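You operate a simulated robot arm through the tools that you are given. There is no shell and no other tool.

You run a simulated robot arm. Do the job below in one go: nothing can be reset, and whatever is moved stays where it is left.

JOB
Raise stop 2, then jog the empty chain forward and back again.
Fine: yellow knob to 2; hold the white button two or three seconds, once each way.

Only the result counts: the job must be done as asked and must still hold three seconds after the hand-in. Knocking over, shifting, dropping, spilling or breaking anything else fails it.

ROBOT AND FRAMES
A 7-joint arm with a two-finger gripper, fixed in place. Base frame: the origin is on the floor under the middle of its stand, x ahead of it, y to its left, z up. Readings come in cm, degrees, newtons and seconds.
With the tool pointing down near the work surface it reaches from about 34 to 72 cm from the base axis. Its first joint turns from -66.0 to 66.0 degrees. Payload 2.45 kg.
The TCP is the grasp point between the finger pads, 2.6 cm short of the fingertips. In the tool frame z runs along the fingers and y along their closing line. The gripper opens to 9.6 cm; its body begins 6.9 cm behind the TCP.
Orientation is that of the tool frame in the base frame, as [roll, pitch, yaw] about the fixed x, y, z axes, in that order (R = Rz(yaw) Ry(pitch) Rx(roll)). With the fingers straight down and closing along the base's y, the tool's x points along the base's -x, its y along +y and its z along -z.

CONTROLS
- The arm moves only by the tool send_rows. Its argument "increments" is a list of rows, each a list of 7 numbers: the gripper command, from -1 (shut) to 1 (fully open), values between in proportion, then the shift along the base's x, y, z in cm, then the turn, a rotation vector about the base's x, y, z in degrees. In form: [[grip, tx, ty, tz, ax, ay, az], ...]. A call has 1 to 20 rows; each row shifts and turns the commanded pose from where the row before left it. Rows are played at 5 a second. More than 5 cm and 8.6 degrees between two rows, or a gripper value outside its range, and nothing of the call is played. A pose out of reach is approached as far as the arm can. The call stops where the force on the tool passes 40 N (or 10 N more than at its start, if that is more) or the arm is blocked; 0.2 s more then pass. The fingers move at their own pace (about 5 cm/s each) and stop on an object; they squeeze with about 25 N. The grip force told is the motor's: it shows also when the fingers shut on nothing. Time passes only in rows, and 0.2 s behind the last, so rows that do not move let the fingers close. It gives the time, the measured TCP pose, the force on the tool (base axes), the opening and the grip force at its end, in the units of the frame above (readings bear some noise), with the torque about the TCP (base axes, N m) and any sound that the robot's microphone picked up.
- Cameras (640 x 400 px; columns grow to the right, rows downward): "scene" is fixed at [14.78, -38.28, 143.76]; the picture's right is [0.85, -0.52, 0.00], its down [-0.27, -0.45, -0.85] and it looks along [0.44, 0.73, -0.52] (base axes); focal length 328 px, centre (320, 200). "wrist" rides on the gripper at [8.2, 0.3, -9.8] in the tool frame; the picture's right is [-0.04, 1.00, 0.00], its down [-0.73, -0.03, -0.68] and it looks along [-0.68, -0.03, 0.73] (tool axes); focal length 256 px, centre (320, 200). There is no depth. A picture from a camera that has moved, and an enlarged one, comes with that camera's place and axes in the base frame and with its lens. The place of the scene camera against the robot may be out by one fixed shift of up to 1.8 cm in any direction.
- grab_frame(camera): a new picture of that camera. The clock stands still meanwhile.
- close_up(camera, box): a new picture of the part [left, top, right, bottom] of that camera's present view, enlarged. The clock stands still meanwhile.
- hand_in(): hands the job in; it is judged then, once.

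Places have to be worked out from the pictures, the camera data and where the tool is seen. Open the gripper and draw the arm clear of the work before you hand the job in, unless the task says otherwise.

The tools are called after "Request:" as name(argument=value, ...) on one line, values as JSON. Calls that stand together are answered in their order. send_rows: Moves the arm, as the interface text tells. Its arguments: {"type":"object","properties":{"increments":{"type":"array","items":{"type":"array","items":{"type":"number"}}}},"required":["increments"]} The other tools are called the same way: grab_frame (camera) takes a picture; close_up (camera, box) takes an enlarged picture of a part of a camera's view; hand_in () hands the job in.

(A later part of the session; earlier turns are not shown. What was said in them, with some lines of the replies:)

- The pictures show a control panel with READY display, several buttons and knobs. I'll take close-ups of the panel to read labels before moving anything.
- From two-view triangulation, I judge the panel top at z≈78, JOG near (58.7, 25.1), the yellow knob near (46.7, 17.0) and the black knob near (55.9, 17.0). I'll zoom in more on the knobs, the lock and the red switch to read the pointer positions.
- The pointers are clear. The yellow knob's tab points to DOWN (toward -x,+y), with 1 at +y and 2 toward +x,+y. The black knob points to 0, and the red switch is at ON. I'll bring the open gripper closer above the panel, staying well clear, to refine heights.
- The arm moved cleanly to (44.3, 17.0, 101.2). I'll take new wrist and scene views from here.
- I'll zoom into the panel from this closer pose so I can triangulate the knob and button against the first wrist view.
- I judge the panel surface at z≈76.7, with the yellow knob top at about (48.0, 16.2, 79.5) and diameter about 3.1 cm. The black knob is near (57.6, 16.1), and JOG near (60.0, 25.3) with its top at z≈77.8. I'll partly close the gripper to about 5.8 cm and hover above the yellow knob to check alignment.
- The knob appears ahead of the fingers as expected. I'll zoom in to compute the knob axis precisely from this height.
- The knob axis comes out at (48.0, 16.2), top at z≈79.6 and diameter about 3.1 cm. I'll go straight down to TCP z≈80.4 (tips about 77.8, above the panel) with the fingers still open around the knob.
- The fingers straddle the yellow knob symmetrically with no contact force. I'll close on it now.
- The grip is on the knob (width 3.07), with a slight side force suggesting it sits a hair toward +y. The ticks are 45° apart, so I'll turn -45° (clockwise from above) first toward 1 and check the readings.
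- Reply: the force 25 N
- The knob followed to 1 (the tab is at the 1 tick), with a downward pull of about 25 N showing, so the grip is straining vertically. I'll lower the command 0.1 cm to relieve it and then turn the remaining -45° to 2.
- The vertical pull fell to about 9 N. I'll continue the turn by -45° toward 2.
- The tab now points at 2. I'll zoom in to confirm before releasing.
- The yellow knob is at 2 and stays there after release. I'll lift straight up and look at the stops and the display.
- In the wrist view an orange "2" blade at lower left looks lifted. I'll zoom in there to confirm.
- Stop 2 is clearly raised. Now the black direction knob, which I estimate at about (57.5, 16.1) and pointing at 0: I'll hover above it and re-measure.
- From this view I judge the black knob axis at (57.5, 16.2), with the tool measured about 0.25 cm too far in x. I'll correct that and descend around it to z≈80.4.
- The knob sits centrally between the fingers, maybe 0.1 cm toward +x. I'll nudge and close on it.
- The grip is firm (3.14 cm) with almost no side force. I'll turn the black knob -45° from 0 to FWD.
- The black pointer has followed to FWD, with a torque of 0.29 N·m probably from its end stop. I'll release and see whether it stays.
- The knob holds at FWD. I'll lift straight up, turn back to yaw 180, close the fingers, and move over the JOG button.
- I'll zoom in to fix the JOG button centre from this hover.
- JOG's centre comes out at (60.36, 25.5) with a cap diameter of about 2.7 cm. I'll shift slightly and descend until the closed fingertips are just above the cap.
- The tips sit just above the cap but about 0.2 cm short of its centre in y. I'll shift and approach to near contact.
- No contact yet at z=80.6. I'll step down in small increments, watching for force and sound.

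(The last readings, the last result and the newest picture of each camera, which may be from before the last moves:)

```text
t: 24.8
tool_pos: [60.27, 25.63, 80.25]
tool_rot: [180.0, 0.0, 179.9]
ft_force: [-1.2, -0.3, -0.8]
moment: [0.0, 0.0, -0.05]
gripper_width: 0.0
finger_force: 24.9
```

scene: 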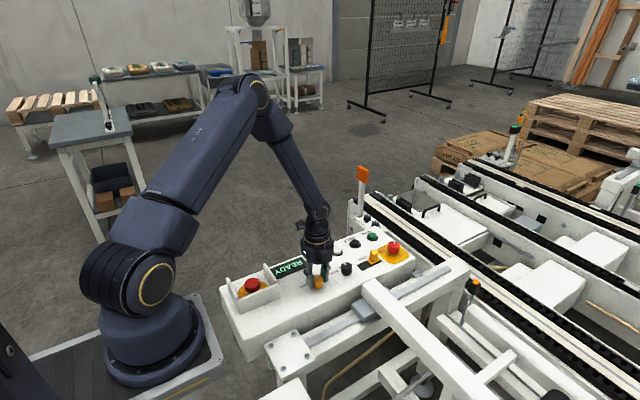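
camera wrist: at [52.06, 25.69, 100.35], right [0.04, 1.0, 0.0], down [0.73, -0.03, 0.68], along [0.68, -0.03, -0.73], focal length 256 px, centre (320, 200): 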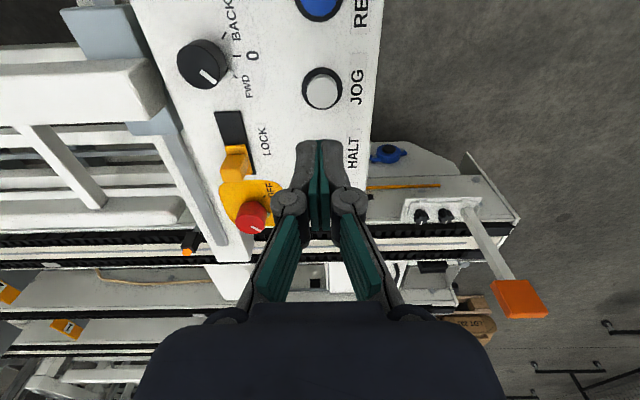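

Still no contact at z≈80.25. I'll continue down in small steps.

Request:
send_rows(increments=[[-1, 0, 0, -0.15, 0, 0, 0], [-1, 0, 0, -0.1, 0, 0, 0]])

Request:
close_up(camera="scene", box=[290, 210, 400, 280])

```text
t: 25.4
tool_pos: [60.33, 25.6, 80.08]
tool_rot: [-180.0, 0.0, -179.9]
ft_force: [0.2, -1.2, -0.2]
moment: [0.02, 0.0, 0.04]
gripper_width: 0.0
finger_force: 25.0
```

```text
5.71 times, centred on (345, 245) of scene
camera zoom: at [14.78, -38.28, 143.76], right [0.85, -0.52, 0.0], down [-0.27, -0.45, -0.85], along [0.44, 0.73, -0.52], focal length 1877 px, centre (177, -57)
```

zoom: 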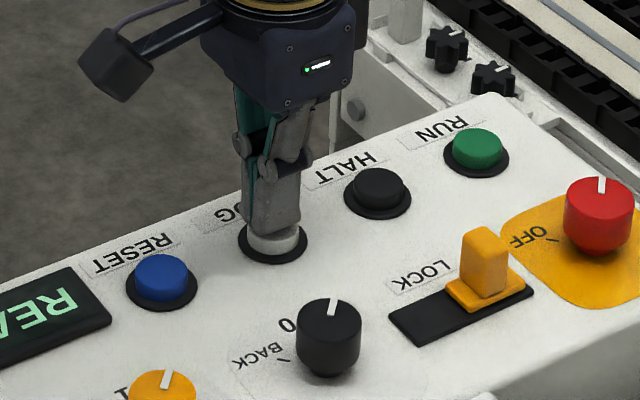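

The tips look almost on the cap but there's still no force. I'll press on in 0.1 cm steps.

Request:
send_rows(increments=[[-1, 0, 0, -0.1, 0, 0, 0], [-1, 0, 0, -0.1, 0, 0, 0]])

```text
t: 26.0
tool_pos: [60.31, 25.54, 79.84]
tool_rot: [179.9, 0.1, -180.0]
ft_force: [0.7, -0.3, 0.6]
moment: [0.01, 0.02, -0.01]
gripper_width: 0.03
finger_force: 25.7
```

Request:
send_rows(increments=[[-1, 0, 0, -0.1, 0, 0, 0], [-1, 0, 0, -0.1, 0, 0, 0]])

```text
t: 26.6
tool_pos: [60.27, 25.59, 79.58]
tool_rot: [180.0, -0.1, 180.0]
ft_force: [-0.6, -1.4, 0.4]
moment: [0.02, -0.01, -0.03]
gripper_width: 0.59
finger_force: 28.2
```

The gripper width has grown to 0.59 while the vertical force is about zero, which is unexpected. I'll look before continuing.

Request:
close_up(camera="wrist", box=[220, 80, 420, 240])

Request:
close_up(camera="scene", box=[300, 220, 370, 270])

Request:
grab_frame(camera="scene")

```text
2.50 times, centred on (320, 160) of wrist
camera zoom: at [52.21, 25.96, 89.57], right [0.04, 1.0, 0.0], down [0.73, -0.03, 0.68], along [0.68, -0.03, -0.73], focal length 640 px, centre (320, 300)
```

zoom: 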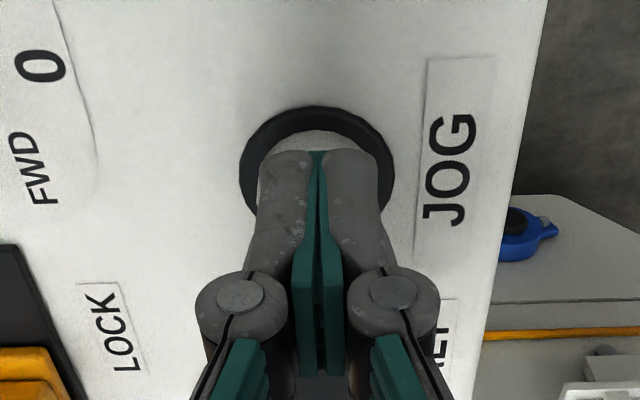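

```text
8.00 times, centred on (335, 245) of scene
camera zoom: at [14.78, -38.28, 143.76], right [0.85, -0.52, 0.0], down [-0.27, -0.45, -0.85], along [0.44, 0.73, -0.52], focal length 2628 px, centre (200, -160)
```

zoom: 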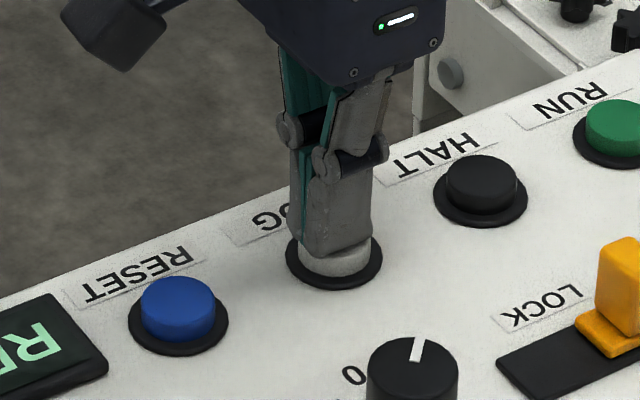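

```text
taken
```

scene: 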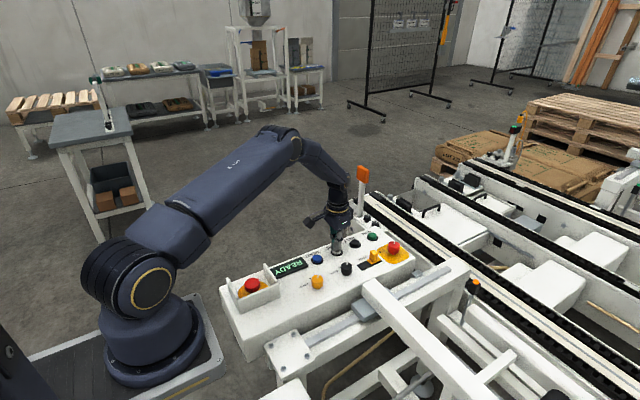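

The tips are on the cap and still together; contact looks to be starting and the finger linkage may be giving a little. I'll press one more small step and check.

Request:
send_rows(increments=[[-1, 0, 0, -0.1, 0, 0, 0]])

Request:
close_up(camera="scene", box=[300, 220, 370, 270])

```text
t: 27.0
tool_pos: [60.28, 25.57, 79.59]
tool_rot: [179.9, -0.1, 180.0]
ft_force: [-0.8, -0.5, 0.3]
moment: [0.03, 0.03, -0.02]
gripper_width: 0.58
finger_force: 28.5
```

```text
8.00 times, centred on (335, 245) of scene
camera zoom: at [14.78, -38.28, 143.76], right [0.85, -0.52, 0.0], down [-0.27, -0.45, -0.85], along [0.44, 0.73, -0.52], focal length 2628 px, centre (200, -160)
```

zoom: 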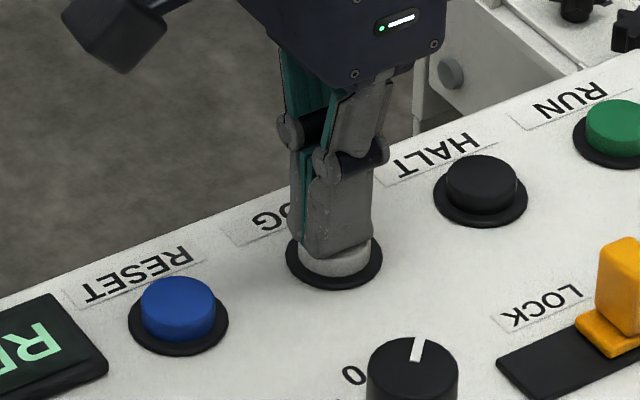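

Still near-zero force at z≈79.55. I'll continue with further 0.1 cm steps.

Request:
send_rows(increments=[[-1, 0, 0, -0.1, 0, 0, 0], [-1, 0, 0, -0.1, 0, 0, 0]])

Request:
close_up(camera="scene", box=[300, 220, 370, 270])

Request:
close_up(camera="wrist", box=[220, 80, 420, 240])

```text
t: 27.6
tool_pos: [60.34, 25.6, 79.31]
tool_rot: [-180.0, 0.0, 179.9]
ft_force: [-0.8, -0.9, 4.0]
moment: [-0.03, 0.04, -0.02]
gripper_width: 0.61
finger_force: 28.6
heard: click
```

```text
8.00 times, centred on (335, 245) of scene
camera zoom: at [14.77, -38.29, 143.76], right [0.85, -0.52, 0.0], down [-0.27, -0.45, -0.85], along [0.44, 0.73, -0.52], focal length 2628 px, centre (200, -160)
```

zoom: 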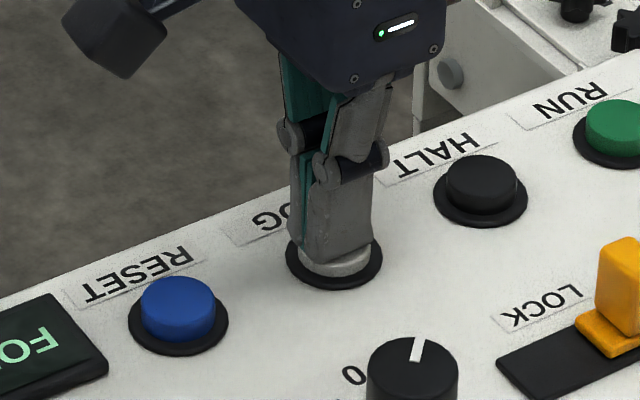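

```text
2.50 times, centred on (320, 160) of wrist
camera zoom: at [52.23, 25.97, 89.27], right [0.04, 1.0, 0.0], down [0.73, -0.03, 0.68], along [0.68, -0.03, -0.73], focal length 640 px, centre (320, 300)
```

zoom: 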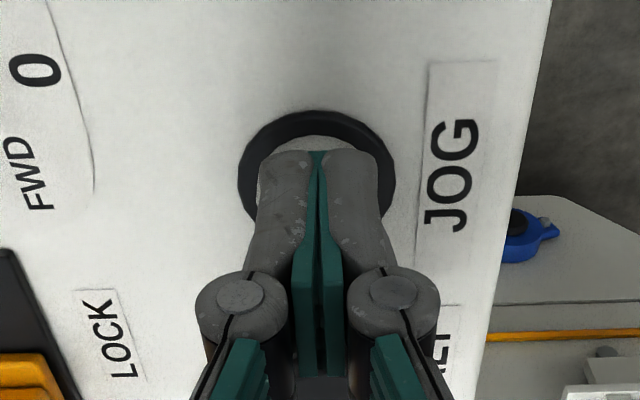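

A click was heard and the display changed to "FO…", so the jog is running forward; the press began about t≈27.3. I'll hold for now and look mid-hold to confirm.

Request:
send_rows(increments=[[-1, 0, 0, -0.05, 0, 0, 0], [-1, 0, 0, 0, 0, 0, 0], [-1, 0, 0, 0, 0, 0, 0], [-1, 0, 0, 0, 0, 0, 0]])

Request:
grab_frame(camera="scene")

Request:
close_up(camera="scene", box=[260, 210, 380, 290])

```text
t: 28.6
tool_pos: [60.26, 25.54, 79.38]
tool_rot: [180.0, 0.0, 180.0]
ft_force: [0.9, -0.9, 3.6]
moment: [-0.05, -0.02, 0.01]
gripper_width: 0.58
finger_force: 28.7
```

```text
taken
```

scene: 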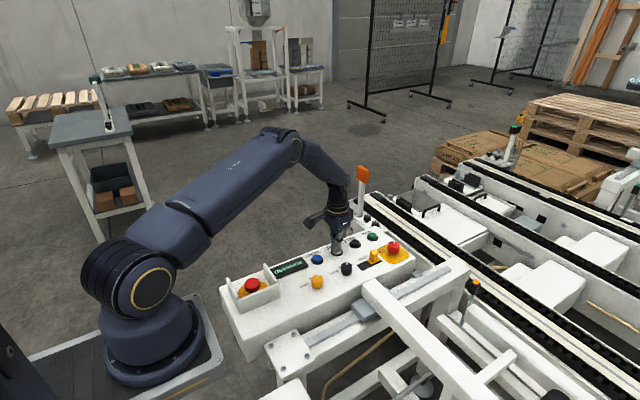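

```text
5.00 times, centred on (320, 250) of scene
camera zoom: at [14.78, -38.29, 143.76], right [0.85, -0.52, 0.0], down [-0.27, -0.45, -0.85], along [0.44, 0.73, -0.52], focal length 1642 px, centre (320, -50)
```

zoom: 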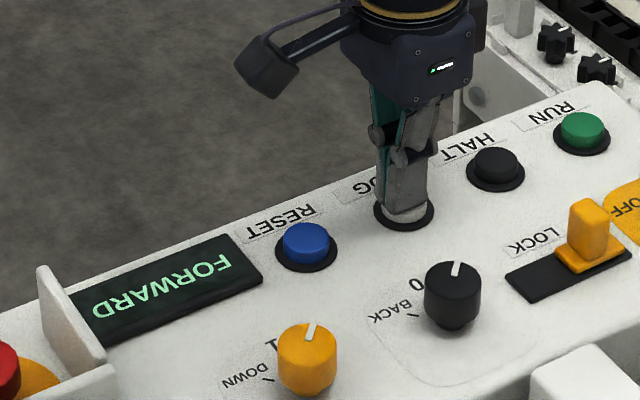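

The display reads FORWARD and the button is held with about 4 N. I'll hold 1.2 s more (about 2.5 s in total), then lift off cleanly.

Request:
send_rows(increments=[[-1, 0, 0, 0, 0, 0, 0], [-1, 0, 0, 0, 0, 0, 0], [-1, 0, 0, 0, 0, 0, 0], [-1, 0, 0, 0, 0, 0, 0], [-1, 0, 0, 0, 0, 0, 0], [-1, 0, 0, 0, 0, 0, 0], [-1, 0, 0, 1, 0, 0, 0], [-1, 0, 0, 2, 0, 0, 0], [-1, 0, 0, 3, 0, 0, 0], [-1, 0, 0, 3, 0, 0, 0], [-1, 0, 0, 2, 0, 0, 0], [-1, 0, 0, 0, 0, 0, 0]])

Request:
grab_frame(camera="wrist")

Request:
close_up(camera="scene", box=[220, 200, 420, 325])

```text
t: 31.2
tool_pos: [60.31, 25.8, 90.37]
tool_rot: [180.0, -0.1, -179.9]
ft_force: [0.1, -0.4, 0.7]
moment: [-0.01, -0.01, 0.01]
gripper_width: 0.0
finger_force: 28.6
```

```text
taken
camera wrist: at [52.28, 26.17, 100.21], right [0.04, 1.0, 0.0], down [0.73, -0.03, 0.68], along [0.68, -0.03, -0.73], focal length 256 px, centre (320, 200)
```

wrist: 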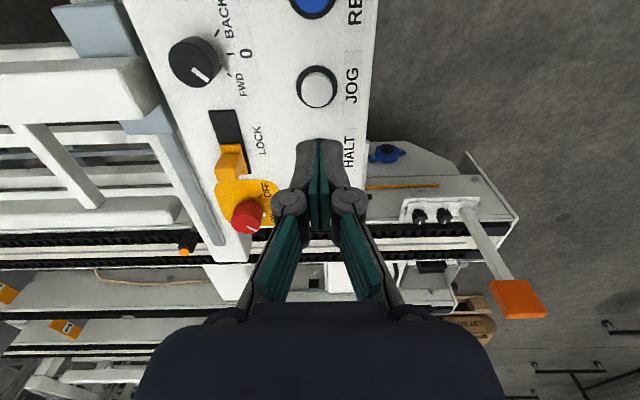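

```text
3.20 times, centred on (320, 262) of scene
camera zoom: at [14.78, -38.28, 143.76], right [0.85, -0.52, 0.0], down [-0.27, -0.45, -0.85], along [0.44, 0.73, -0.52], focal length 1051 px, centre (320, 0)
```

zoom: 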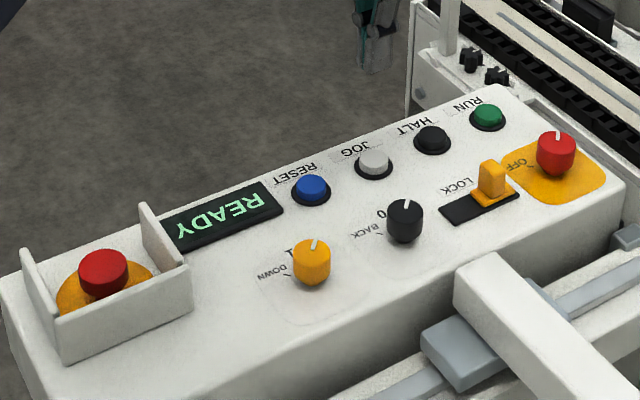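

The display is back to READY, so the forward jog is done. Now I'll move back above the black knob with yaw 135 and a half-open gripper, and check alignment before descending.

Request:
send_rows(increments=[[-1, -0.55, -1.8, 0, 0, 0, -8], [0.2, -0.6, -1.9, 0, 0, 0, -8], [0.2, -0.6, -1.9, 0, 0, 0, -8], [0.2, -0.6, -1.9, 0, 0, 0, -8], [0.2, -0.6, -1.91, 0, 0, 0, -8], [0.2, 0, 0, 0, 0, 0, -5], [0.2, 0, 0, 0, 0, 0, 0], [0.2, 0, 0, -2.5, 0, 0, 0], [0.2, 0, 0, -2.5, 0, 0, 0], [0.2, 0, 0, 0, 0, 0, 0], [0.2, 0, 0, 0, 0, 0, 0]])

Request:
grab_frame(camera="wrist")

Request:
close_up(camera="scene", box=[280, 210, 420, 300])

```text
t: 33.6
tool_pos: [57.2, 16.48, 85.16]
tool_rot: [-180.0, 0.0, 135.0]
ft_force: [0.2, -0.2, -0.4]
moment: [0.01, -0.01, 0.04]
gripper_width: 5.75
finger_force: 0.0
```

```text
taken
camera wrist: at [51.85, 22.47, 95.14], right [0.73, 0.68, 0.0], down [0.5, -0.54, 0.68], along [0.46, -0.5, -0.73], focal length 256 px, centre (320, 200)
```

wrist: 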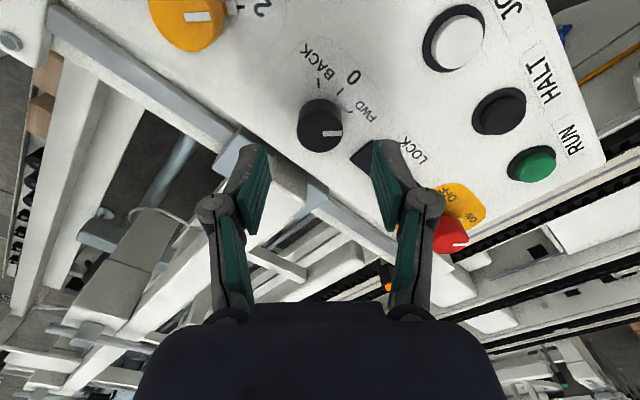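

```text
4.44 times, centred on (350, 255) of scene
camera zoom: at [14.78, -38.28, 143.76], right [0.85, -0.52, 0.0], down [-0.27, -0.45, -0.85], along [0.44, 0.73, -0.52], focal length 1460 px, centre (187, -44)
```

zoom: 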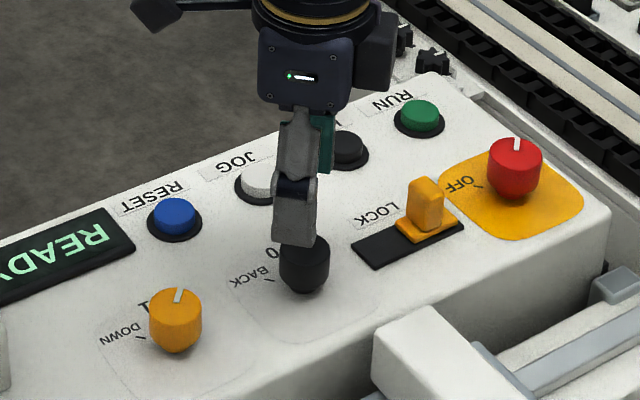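

In the image the knob is centred between the fingers, and relative to the tool it's within about 0.15 cm. I'll descend to grasp height.

Request:
send_rows(increments=[[0.2, 0, 0, -2, 0, 0, 0], [0.2, 0, 0, -1.8, 0, 0, 0], [0.2, 0, 0, -1.1, 0, 0, 0], [0.2, 0, 0, 0, 0, 0, 0], [0.2, 0, 0, 0, 0, 0, 0]])

Request:
close_up(camera="wrist", box=[220, 60, 440, 240])

```text
t: 34.8
tool_pos: [57.32, 16.23, 80.35]
tool_rot: [-180.0, -0.1, 135.0]
ft_force: [0.6, -0.9, 0.0]
moment: [0.01, 0.02, -0.02]
gripper_width: 5.75
finger_force: 0.0
```

```text
2.22 times, centred on (330, 150) of wrist
camera zoom: at [51.87, 22.27, 90.29], right [0.73, 0.68, 0.0], down [0.5, -0.54, 0.68], along [0.46, -0.5, -0.73], focal length 569 px, centre (298, 311)
```

zoom: 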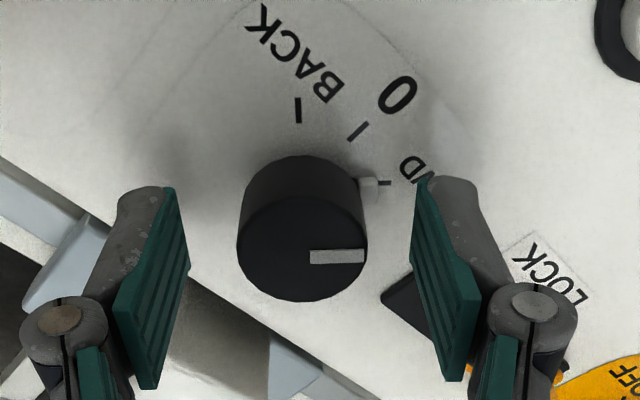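

The position matches the earlier good grasp (57.3, 16.2, 80.35) and the knob is centred. I'll close on it.

Request:
send_rows(increments=[[-1, 0, 0, 0, 0, 0, 0], [-1, 0, 0, 0, 0, 0, 0], [-1, 0, 0, 0, 0, 0, 0], [-1, 0, 0, 0, 0, 0, 0]])

```text
t: 35.8
tool_pos: [57.44, 16.34, 80.46]
tool_rot: [180.0, 0.1, 135.1]
ft_force: [5.6, 4.5, -4.0]
moment: [0.09, -0.25, 0.05]
gripper_width: 3.15
finger_force: 45.3
```

The grip is good with a small lateral force, so I'll add a tiny shift and turn +45° back toward 0 first, then check.

Request:
send_rows(increments=[[-1, 0.05, 0.05, 0, 0, 0, 5], [-1, 0, 0, 0, 0, 0, 8], [-1, 0, 0, 0, 0, 0, 8], [-1, 0, 0, 0, 0, 0, 8], [-1, 0, 0, 0, 0, 0, 8], [-1, 0, 0, 0, 0, 0, 8], [-1, 0, 0, 0, 0, 0, 0]])

Request:
close_up(camera="wrist", box=[220, 60, 440, 240])

```text
t: 37.4
tool_pos: [57.47, 16.26, 80.43]
tool_rot: [-179.9, -0.1, -180.0]
ft_force: [-11.5, -2.1, 12.4]
moment: [-0.03, -0.03, 0.04]
gripper_width: 3.14
finger_force: 45.4
```

```text
2.22 times, centred on (330, 150) of wrist
camera zoom: at [49.31, 16.57, 90.33], right [0.04, 1.0, 0.0], down [0.74, -0.03, 0.68], along [0.68, -0.03, -0.74], focal length 569 px, centre (298, 311)
```

zoom: 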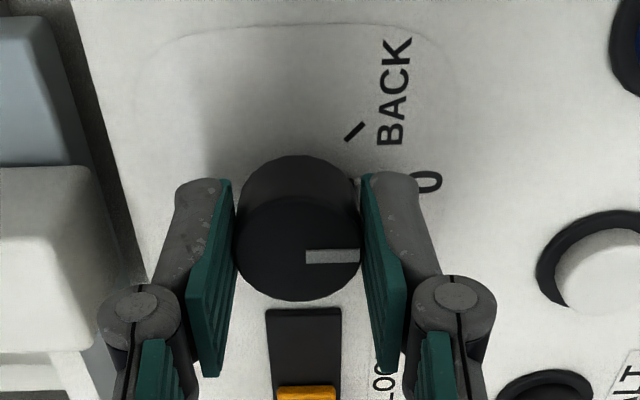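

The knob is at 0. I'll relieve the small x force and continue +45° to BACK.

Request:
send_rows(increments=[[-1, -0.08, 0, 0.05, 0, 0, 5], [-1, 0, 0, 0, 0, 0, 8], [-1, 0, 0, 0, 0, 0, 8], [-1, 0, 0, 0, 0, 0, 8], [-1, 0, 0, 0, 0, 0, 8], [-1, 0, 0, 0, 0, 0, 8], [-1, 0, 0, 0, 0, 0, 0]])

Request:
close_up(camera="wrist", box=[220, 60, 440, 240])

```text
t: 39.0
tool_pos: [57.45, 16.16, 80.42]
tool_rot: [-179.8, 0.2, -135.0]
ft_force: [8.4, -5.0, -15.0]
moment: [-0.29, -0.15, 0.0]
gripper_width: 3.12
finger_force: 45.4
```

```text
2.22 times, centred on (330, 150) of wrist
camera zoom: at [51.47, 10.62, 90.31], right [-0.68, 0.73, 0.0], down [0.54, 0.5, 0.68], along [0.5, 0.46, -0.73], focal length 569 px, centre (298, 311)
```

zoom: 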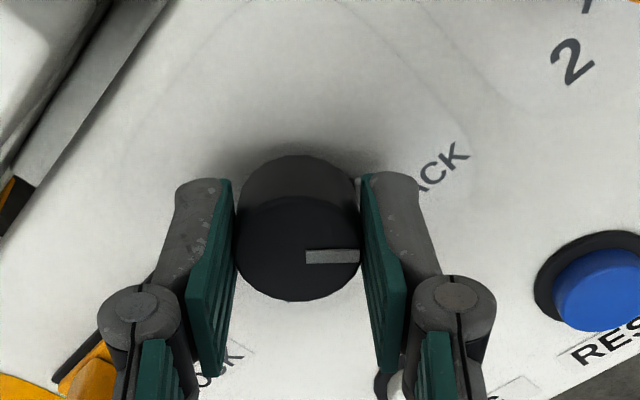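

The pointer is now toward BACK. I'll release and verify that it stays.

Request:
send_rows(increments=[[0.2, 0, 0, 0, 0, 0, 0], [0.2, 0, 0, 0, 0, 0, 0], [0.2, 0, 0, 0, 0, 0, 0]])

Request:
close_up(camera="wrist", box=[220, 60, 440, 240])

```text
t: 39.8
tool_pos: [57.28, 16.23, 80.42]
tool_rot: [180.0, 0.0, -135.0]
ft_force: [-1.1, -0.4, -0.1]
moment: [0.04, -0.03, 0.02]
gripper_width: 5.76
finger_force: 0.1
```

```text
2.22 times, centred on (330, 150) of wrist
camera zoom: at [51.38, 10.7, 90.34], right [-0.68, 0.73, 0.0], down [0.54, 0.5, 0.68], along [0.5, 0.46, -0.73], focal length 569 px, centre (298, 311)
```

zoom: 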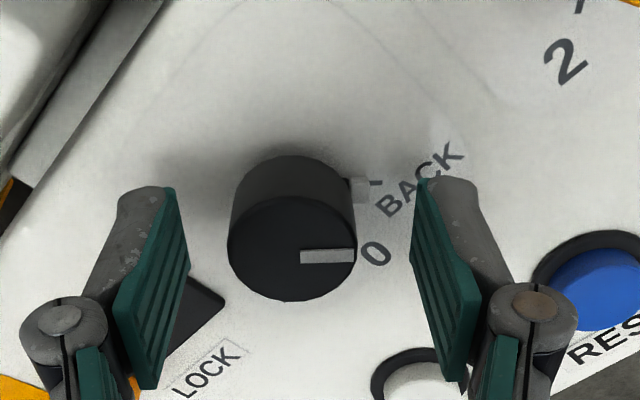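

The black knob holds at BACK. I'll lift, return to yaw 180, close the fingers and go over JOG at the same spot as before.

Request:
send_rows(increments=[[0.2, 0, 0, 1.5, 0, 0, 0], [0.2, 0, 0, 2.5, 0, 0, 0], [0.2, 0, 0, 3, 0, 0, 0], [0.2, 0, 0, 3, 0, 0, -8], [-1, 0.6, 1.9, 0, 0, 0, -8], [-1, 0.6, 1.9, 0, 0, 0, -8], [-1, 0.6, 1.9, 0, 0, 0, -8], [-1, 0.6, 1.9, 0, 0, 0, -8], [-1, 0.58, 1.76, 0, 0, 0, -5], [-1, 0, 0, 0, 0, 0, 0], [-1, 0, 0, -3, 0, 0, 0], [-1, 0, 0, -3, 0, 0, 0], [-1, 0, 0, -2, 0, 0, 0], [-1, 0, 0, -1, 0, 0, 0], [-1, 0, 0, 0, 0, 0, 0], [-1, 0, 0, 0, 0, 0, 0]])

Request:
close_up(camera="wrist", box=[220, 80, 420, 240])

Request:
close_up(camera="scene", box=[260, 210, 400, 300])

```text
t: 43.2
tool_pos: [60.37, 25.68, 81.39]
tool_rot: [180.0, 0.0, 180.0]
ft_force: [0.2, 0.1, -0.6]
moment: [0.01, 0.0, -0.02]
gripper_width: 0.02
finger_force: 24.9
```

```text
2.50 times, centred on (320, 160) of wrist
camera zoom: at [52.21, 26.0, 91.32], right [0.04, 1.0, 0.0], down [0.73, -0.03, 0.68], along [0.68, -0.03, -0.73], focal length 640 px, centre (320, 300)
```

zoom: 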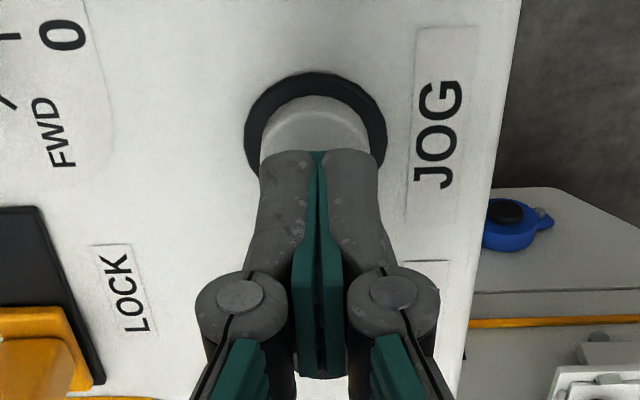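

```text
4.44 times, centred on (330, 255) of scene
camera zoom: at [14.78, -38.28, 143.76], right [0.85, -0.52, 0.0], down [-0.27, -0.45, -0.85], along [0.44, 0.73, -0.52], focal length 1460 px, centre (276, -44)
```

zoom: 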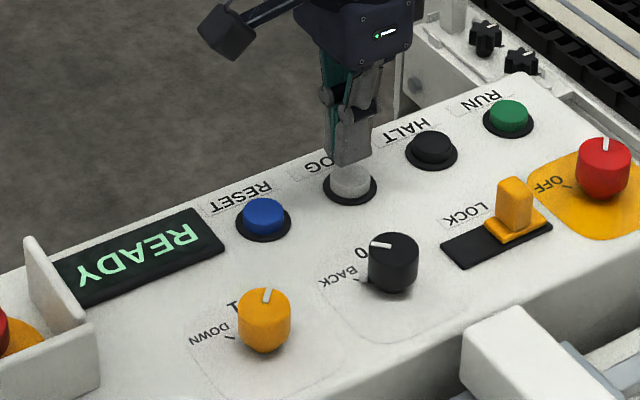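

The tips are centred over JOG again, black is at BACK and yellow at 2, with READY displayed. I'll lower to just short of the click point (command z≈79.5).

Request:
send_rows(increments=[[-1, 0, 0, -0.5, 0, 0, 0], [-1, 0, 0, -0.5, 0, 0, 0], [-1, 0, 0, -0.5, 0, 0, 0], [-1, 0, 0, -0.25, 0, 0, 0], [-1, 0, 0, -0.15, 0, 0, 0]])

```text
t: 44.4
tool_pos: [60.1, 25.66, 79.7]
tool_rot: [180.0, 0.0, -180.0]
ft_force: [1.5, -0.6, 0.6]
moment: [0.03, 0.01, 0.0]
gripper_width: 0.61
finger_force: 29.0
```

No click yet, as before at this depth. Now I'll press through by 0.3 cm and hold briefly.

Request:
send_rows(increments=[[-1, 0, 0, -0.3, 0, 0, 0], [-1, 0, 0, 0, 0, 0, 0]])

Request:
close_up(camera="scene", box=[260, 210, 400, 300])

```text
t: 45.0
tool_pos: [60.31, 25.65, 79.35]
tool_rot: [-180.0, 0.0, 180.0]
ft_force: [-0.5, -0.5, 3.5]
moment: [-0.01, 0.02, 0.0]
gripper_width: 0.59
finger_force: 28.6
heard: click
```

```text
4.44 times, centred on (330, 255) of scene
camera zoom: at [14.77, -38.28, 143.76], right [0.85, -0.52, 0.0], down [-0.27, -0.45, -0.85], along [0.44, 0.73, -0.52], focal length 1460 px, centre (276, -44)
```

zoom: 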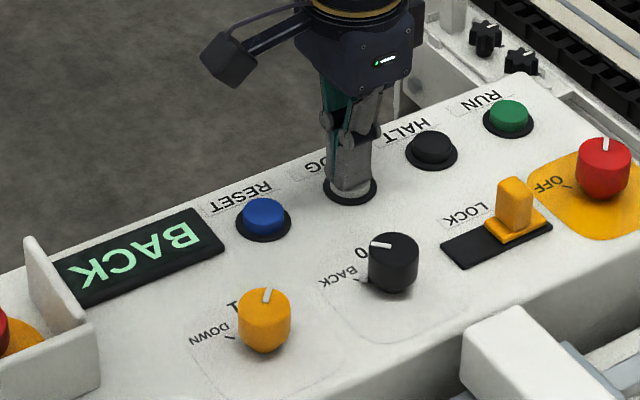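

The click was heard and the display shows BACK, with the press at about t≈44.6. I'll hold 2.2 s more (about 2.5 s in total) and then lift off.

Request:
send_rows(increments=[[-1, 0, 0, 0, 0, 0, 0], [-1, 0, 0, 0, 0, 0, 0], [-1, 0, 0, 0, 0, 0, 0], [-1, 0, 0, 0, 0, 0, 0], [-1, 0, 0, 0, 0, 0, 0], [-1, 0, 0, 0, 0, 0, 0], [-1, 0, 0, 0, 0, 0, 0], [-1, 0, 0, 0, 0, 0, 0], [-1, 0, 0, 0, 0, 0, 0], [-1, 0, 0, 0, 0, 0, 0], [-1, 0, 0, 0, 0, 0, 0], [-1, 0, 0, 1, 0, 0, 0], [-1, 0, 0, 2, 0, 0, 0], [-1, 0, 0, 3, 0, 0, 0], [-1, 0, 0, 3, 0, 0, 0], [-1, 0, 0, 2, 0, 0, 0], [-1, 0, 0, 0, 0, 0, 0]])

Request:
grab_frame(camera="wrist")

Request:
close_up(camera="scene", box=[220, 200, 420, 325])

```text
t: 48.6
tool_pos: [60.31, 25.59, 90.33]
tool_rot: [180.0, 0.0, -180.0]
ft_force: [-0.2, 0.3, 0.8]
moment: [-0.01, 0.03, -0.03]
gripper_width: 0.02
finger_force: 28.5
```

```text
taken
camera wrist: at [52.27, 25.99, 100.21], right [0.04, 1.0, 0.0], down [0.73, -0.03, 0.68], along [0.68, -0.03, -0.73], focal length 256 px, centre (320, 200)
```

wrist: 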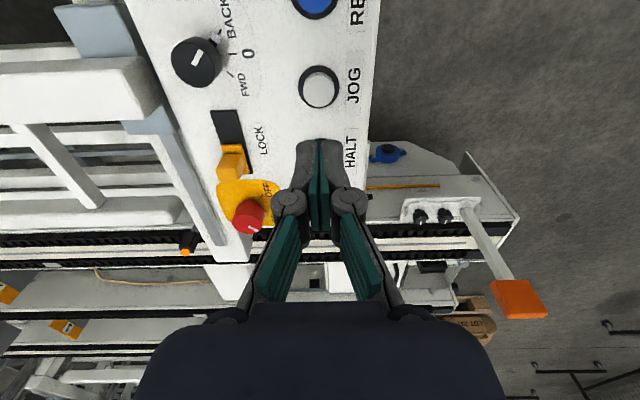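

```text
3.20 times, centred on (320, 262) of scene
camera zoom: at [14.78, -38.28, 143.76], right [0.85, -0.52, 0.0], down [-0.27, -0.45, -0.85], along [0.44, 0.73, -0.52], focal length 1051 px, centre (320, 0)
```

zoom: 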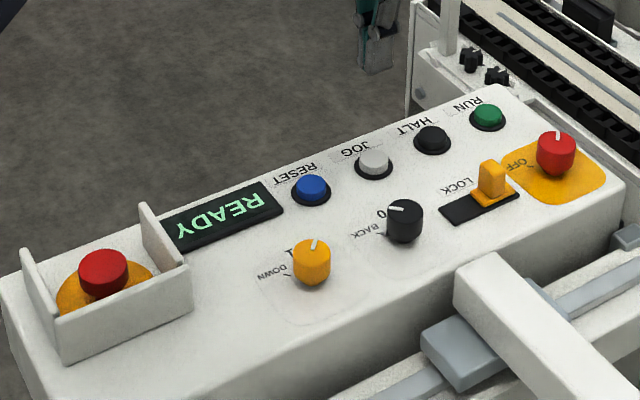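

Both jogs are done: the display is READY, yellow is at 2, and black is at BACK where the last jog needed it. I'll open the gripper and draw the arm up and back near its start pose.

Request:
send_rows(increments=[[-1, 0, 0, 3, 0, 0, 0], [0, 0, 0, 4, 0, 0, 0], [1, -2, -0.1, 3, 0, 0, 0], [1, -3.3, -0.2, 2, 0, 0, 0], [1, -3.3, -0.2, 2, 0, 0, 0], [1, -3.3, -0.2, 2, 0, 0, 0], [1, -3.3, -0.2, 2, 0, 0, 0], [1, -3.3, -0.2, 2, 0, 0, 0], [1, -3.3, -0.2, 1.5, 0, 0, 0], [1, -3.3, -0.2, 1, 0, 0, 0], [1, -3, -0.1, 0.5, 0, 0, 0], [1, 0, 0, 0, 0, 0, 0], [1, 0, 0, 0, 0, 0, 0]])

Request:
grab_frame(camera="wrist")

Request:
grab_frame(camera="scene")

Request:
close_up(camera="wrist", box=[240, 75, 400, 240])

Request:
close_up(camera="wrist", box=[0, 220, 180, 340])

```text
t: 51.4
tool_pos: [32.25, 24.16, 113.36]
tool_rot: [-180.0, 0.0, 180.0]
ft_force: [0.0, 0.1, -0.4]
moment: [-0.01, 0.0, -0.02]
gripper_width: 9.59
finger_force: 0.1
```

```text
taken
camera wrist: at [24.21, 24.55, 123.3], right [0.04, 1.0, 0.0], down [0.73, -0.03, 0.68], along [0.68, -0.03, -0.73], focal length 256 px, centre (320, 200)
```

wrist: 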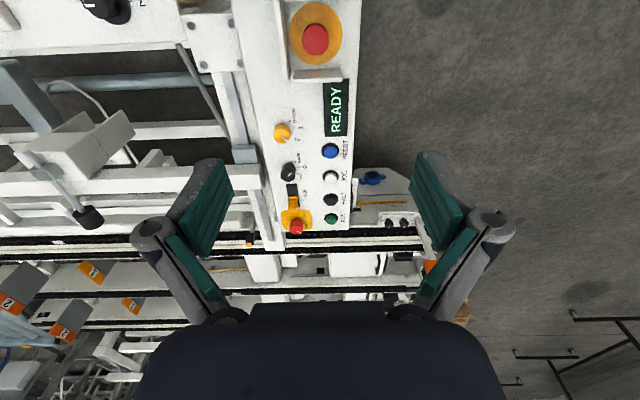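

```text
taken
```

scene: 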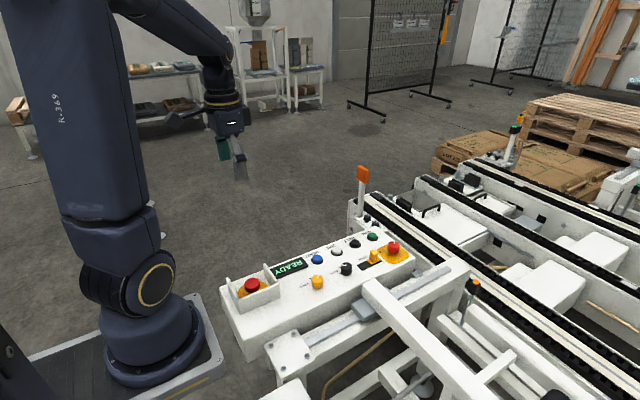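

```text
2.42 times, centred on (320, 158) of wrist
camera zoom: at [24.21, 24.55, 123.3], right [0.04, 1.0, 0.0], down [0.73, -0.03, 0.68], along [0.68, -0.03, -0.73], focal length 621 px, centre (320, 303)
```

zoom: 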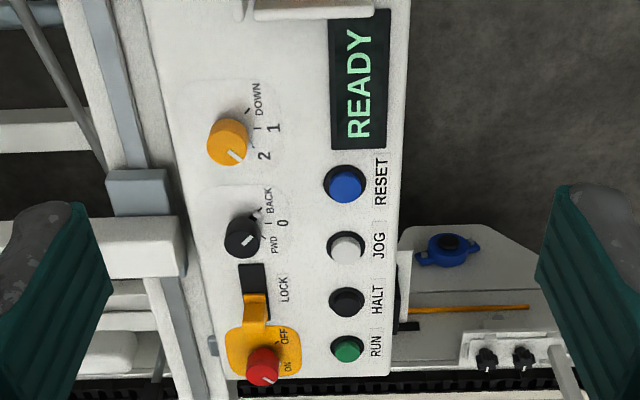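

```text
3.33 times, centred on (90, 280) of wrist
camera zoom: at [24.21, 24.55, 123.3], right [0.04, 1.0, 0.0], down [0.73, -0.03, 0.68], along [0.68, -0.03, -0.73], focal length 853 px, centre (1087, -67)
```

zoom: 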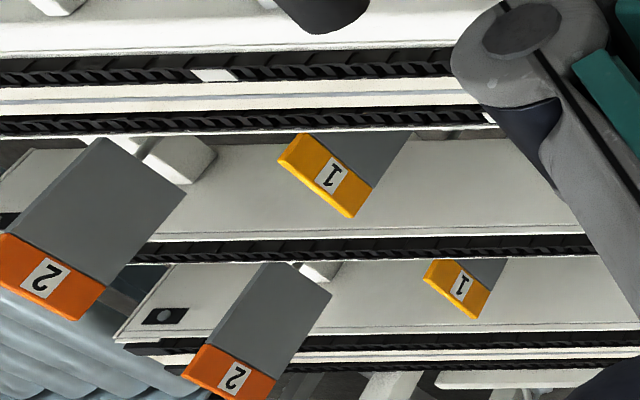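

Both "2" blades are raised and both "1" blades are down. The display reads READY, yellow is at 2, the other controls are unchanged, and the arm is clear with the gripper open. I'm handing in.

Request:
hand_in()

```text
The job is handed in.
```

Stop 2 is up, and the chain was jogged forward once and back once. I've handed the job in, and no verdict has come back.

- **Stop 2:** The yellow knob went from DOWN to 2. In the last pictures both "2" blades are raised and both "1" blades are down.
- **Jog forward:** With the black knob at FWD, I held the white button for about 2.5 seconds, and the display read FORWARD.
- **Jog back:** With the black knob at BACK, I held it for about 2.5 seconds again, and the display read BACK.

I left the black knob at BACK because you didn't ask for it to go back to 0. The display is on READY, I touched none of the other controls, and the arm is clear with the gripper open.
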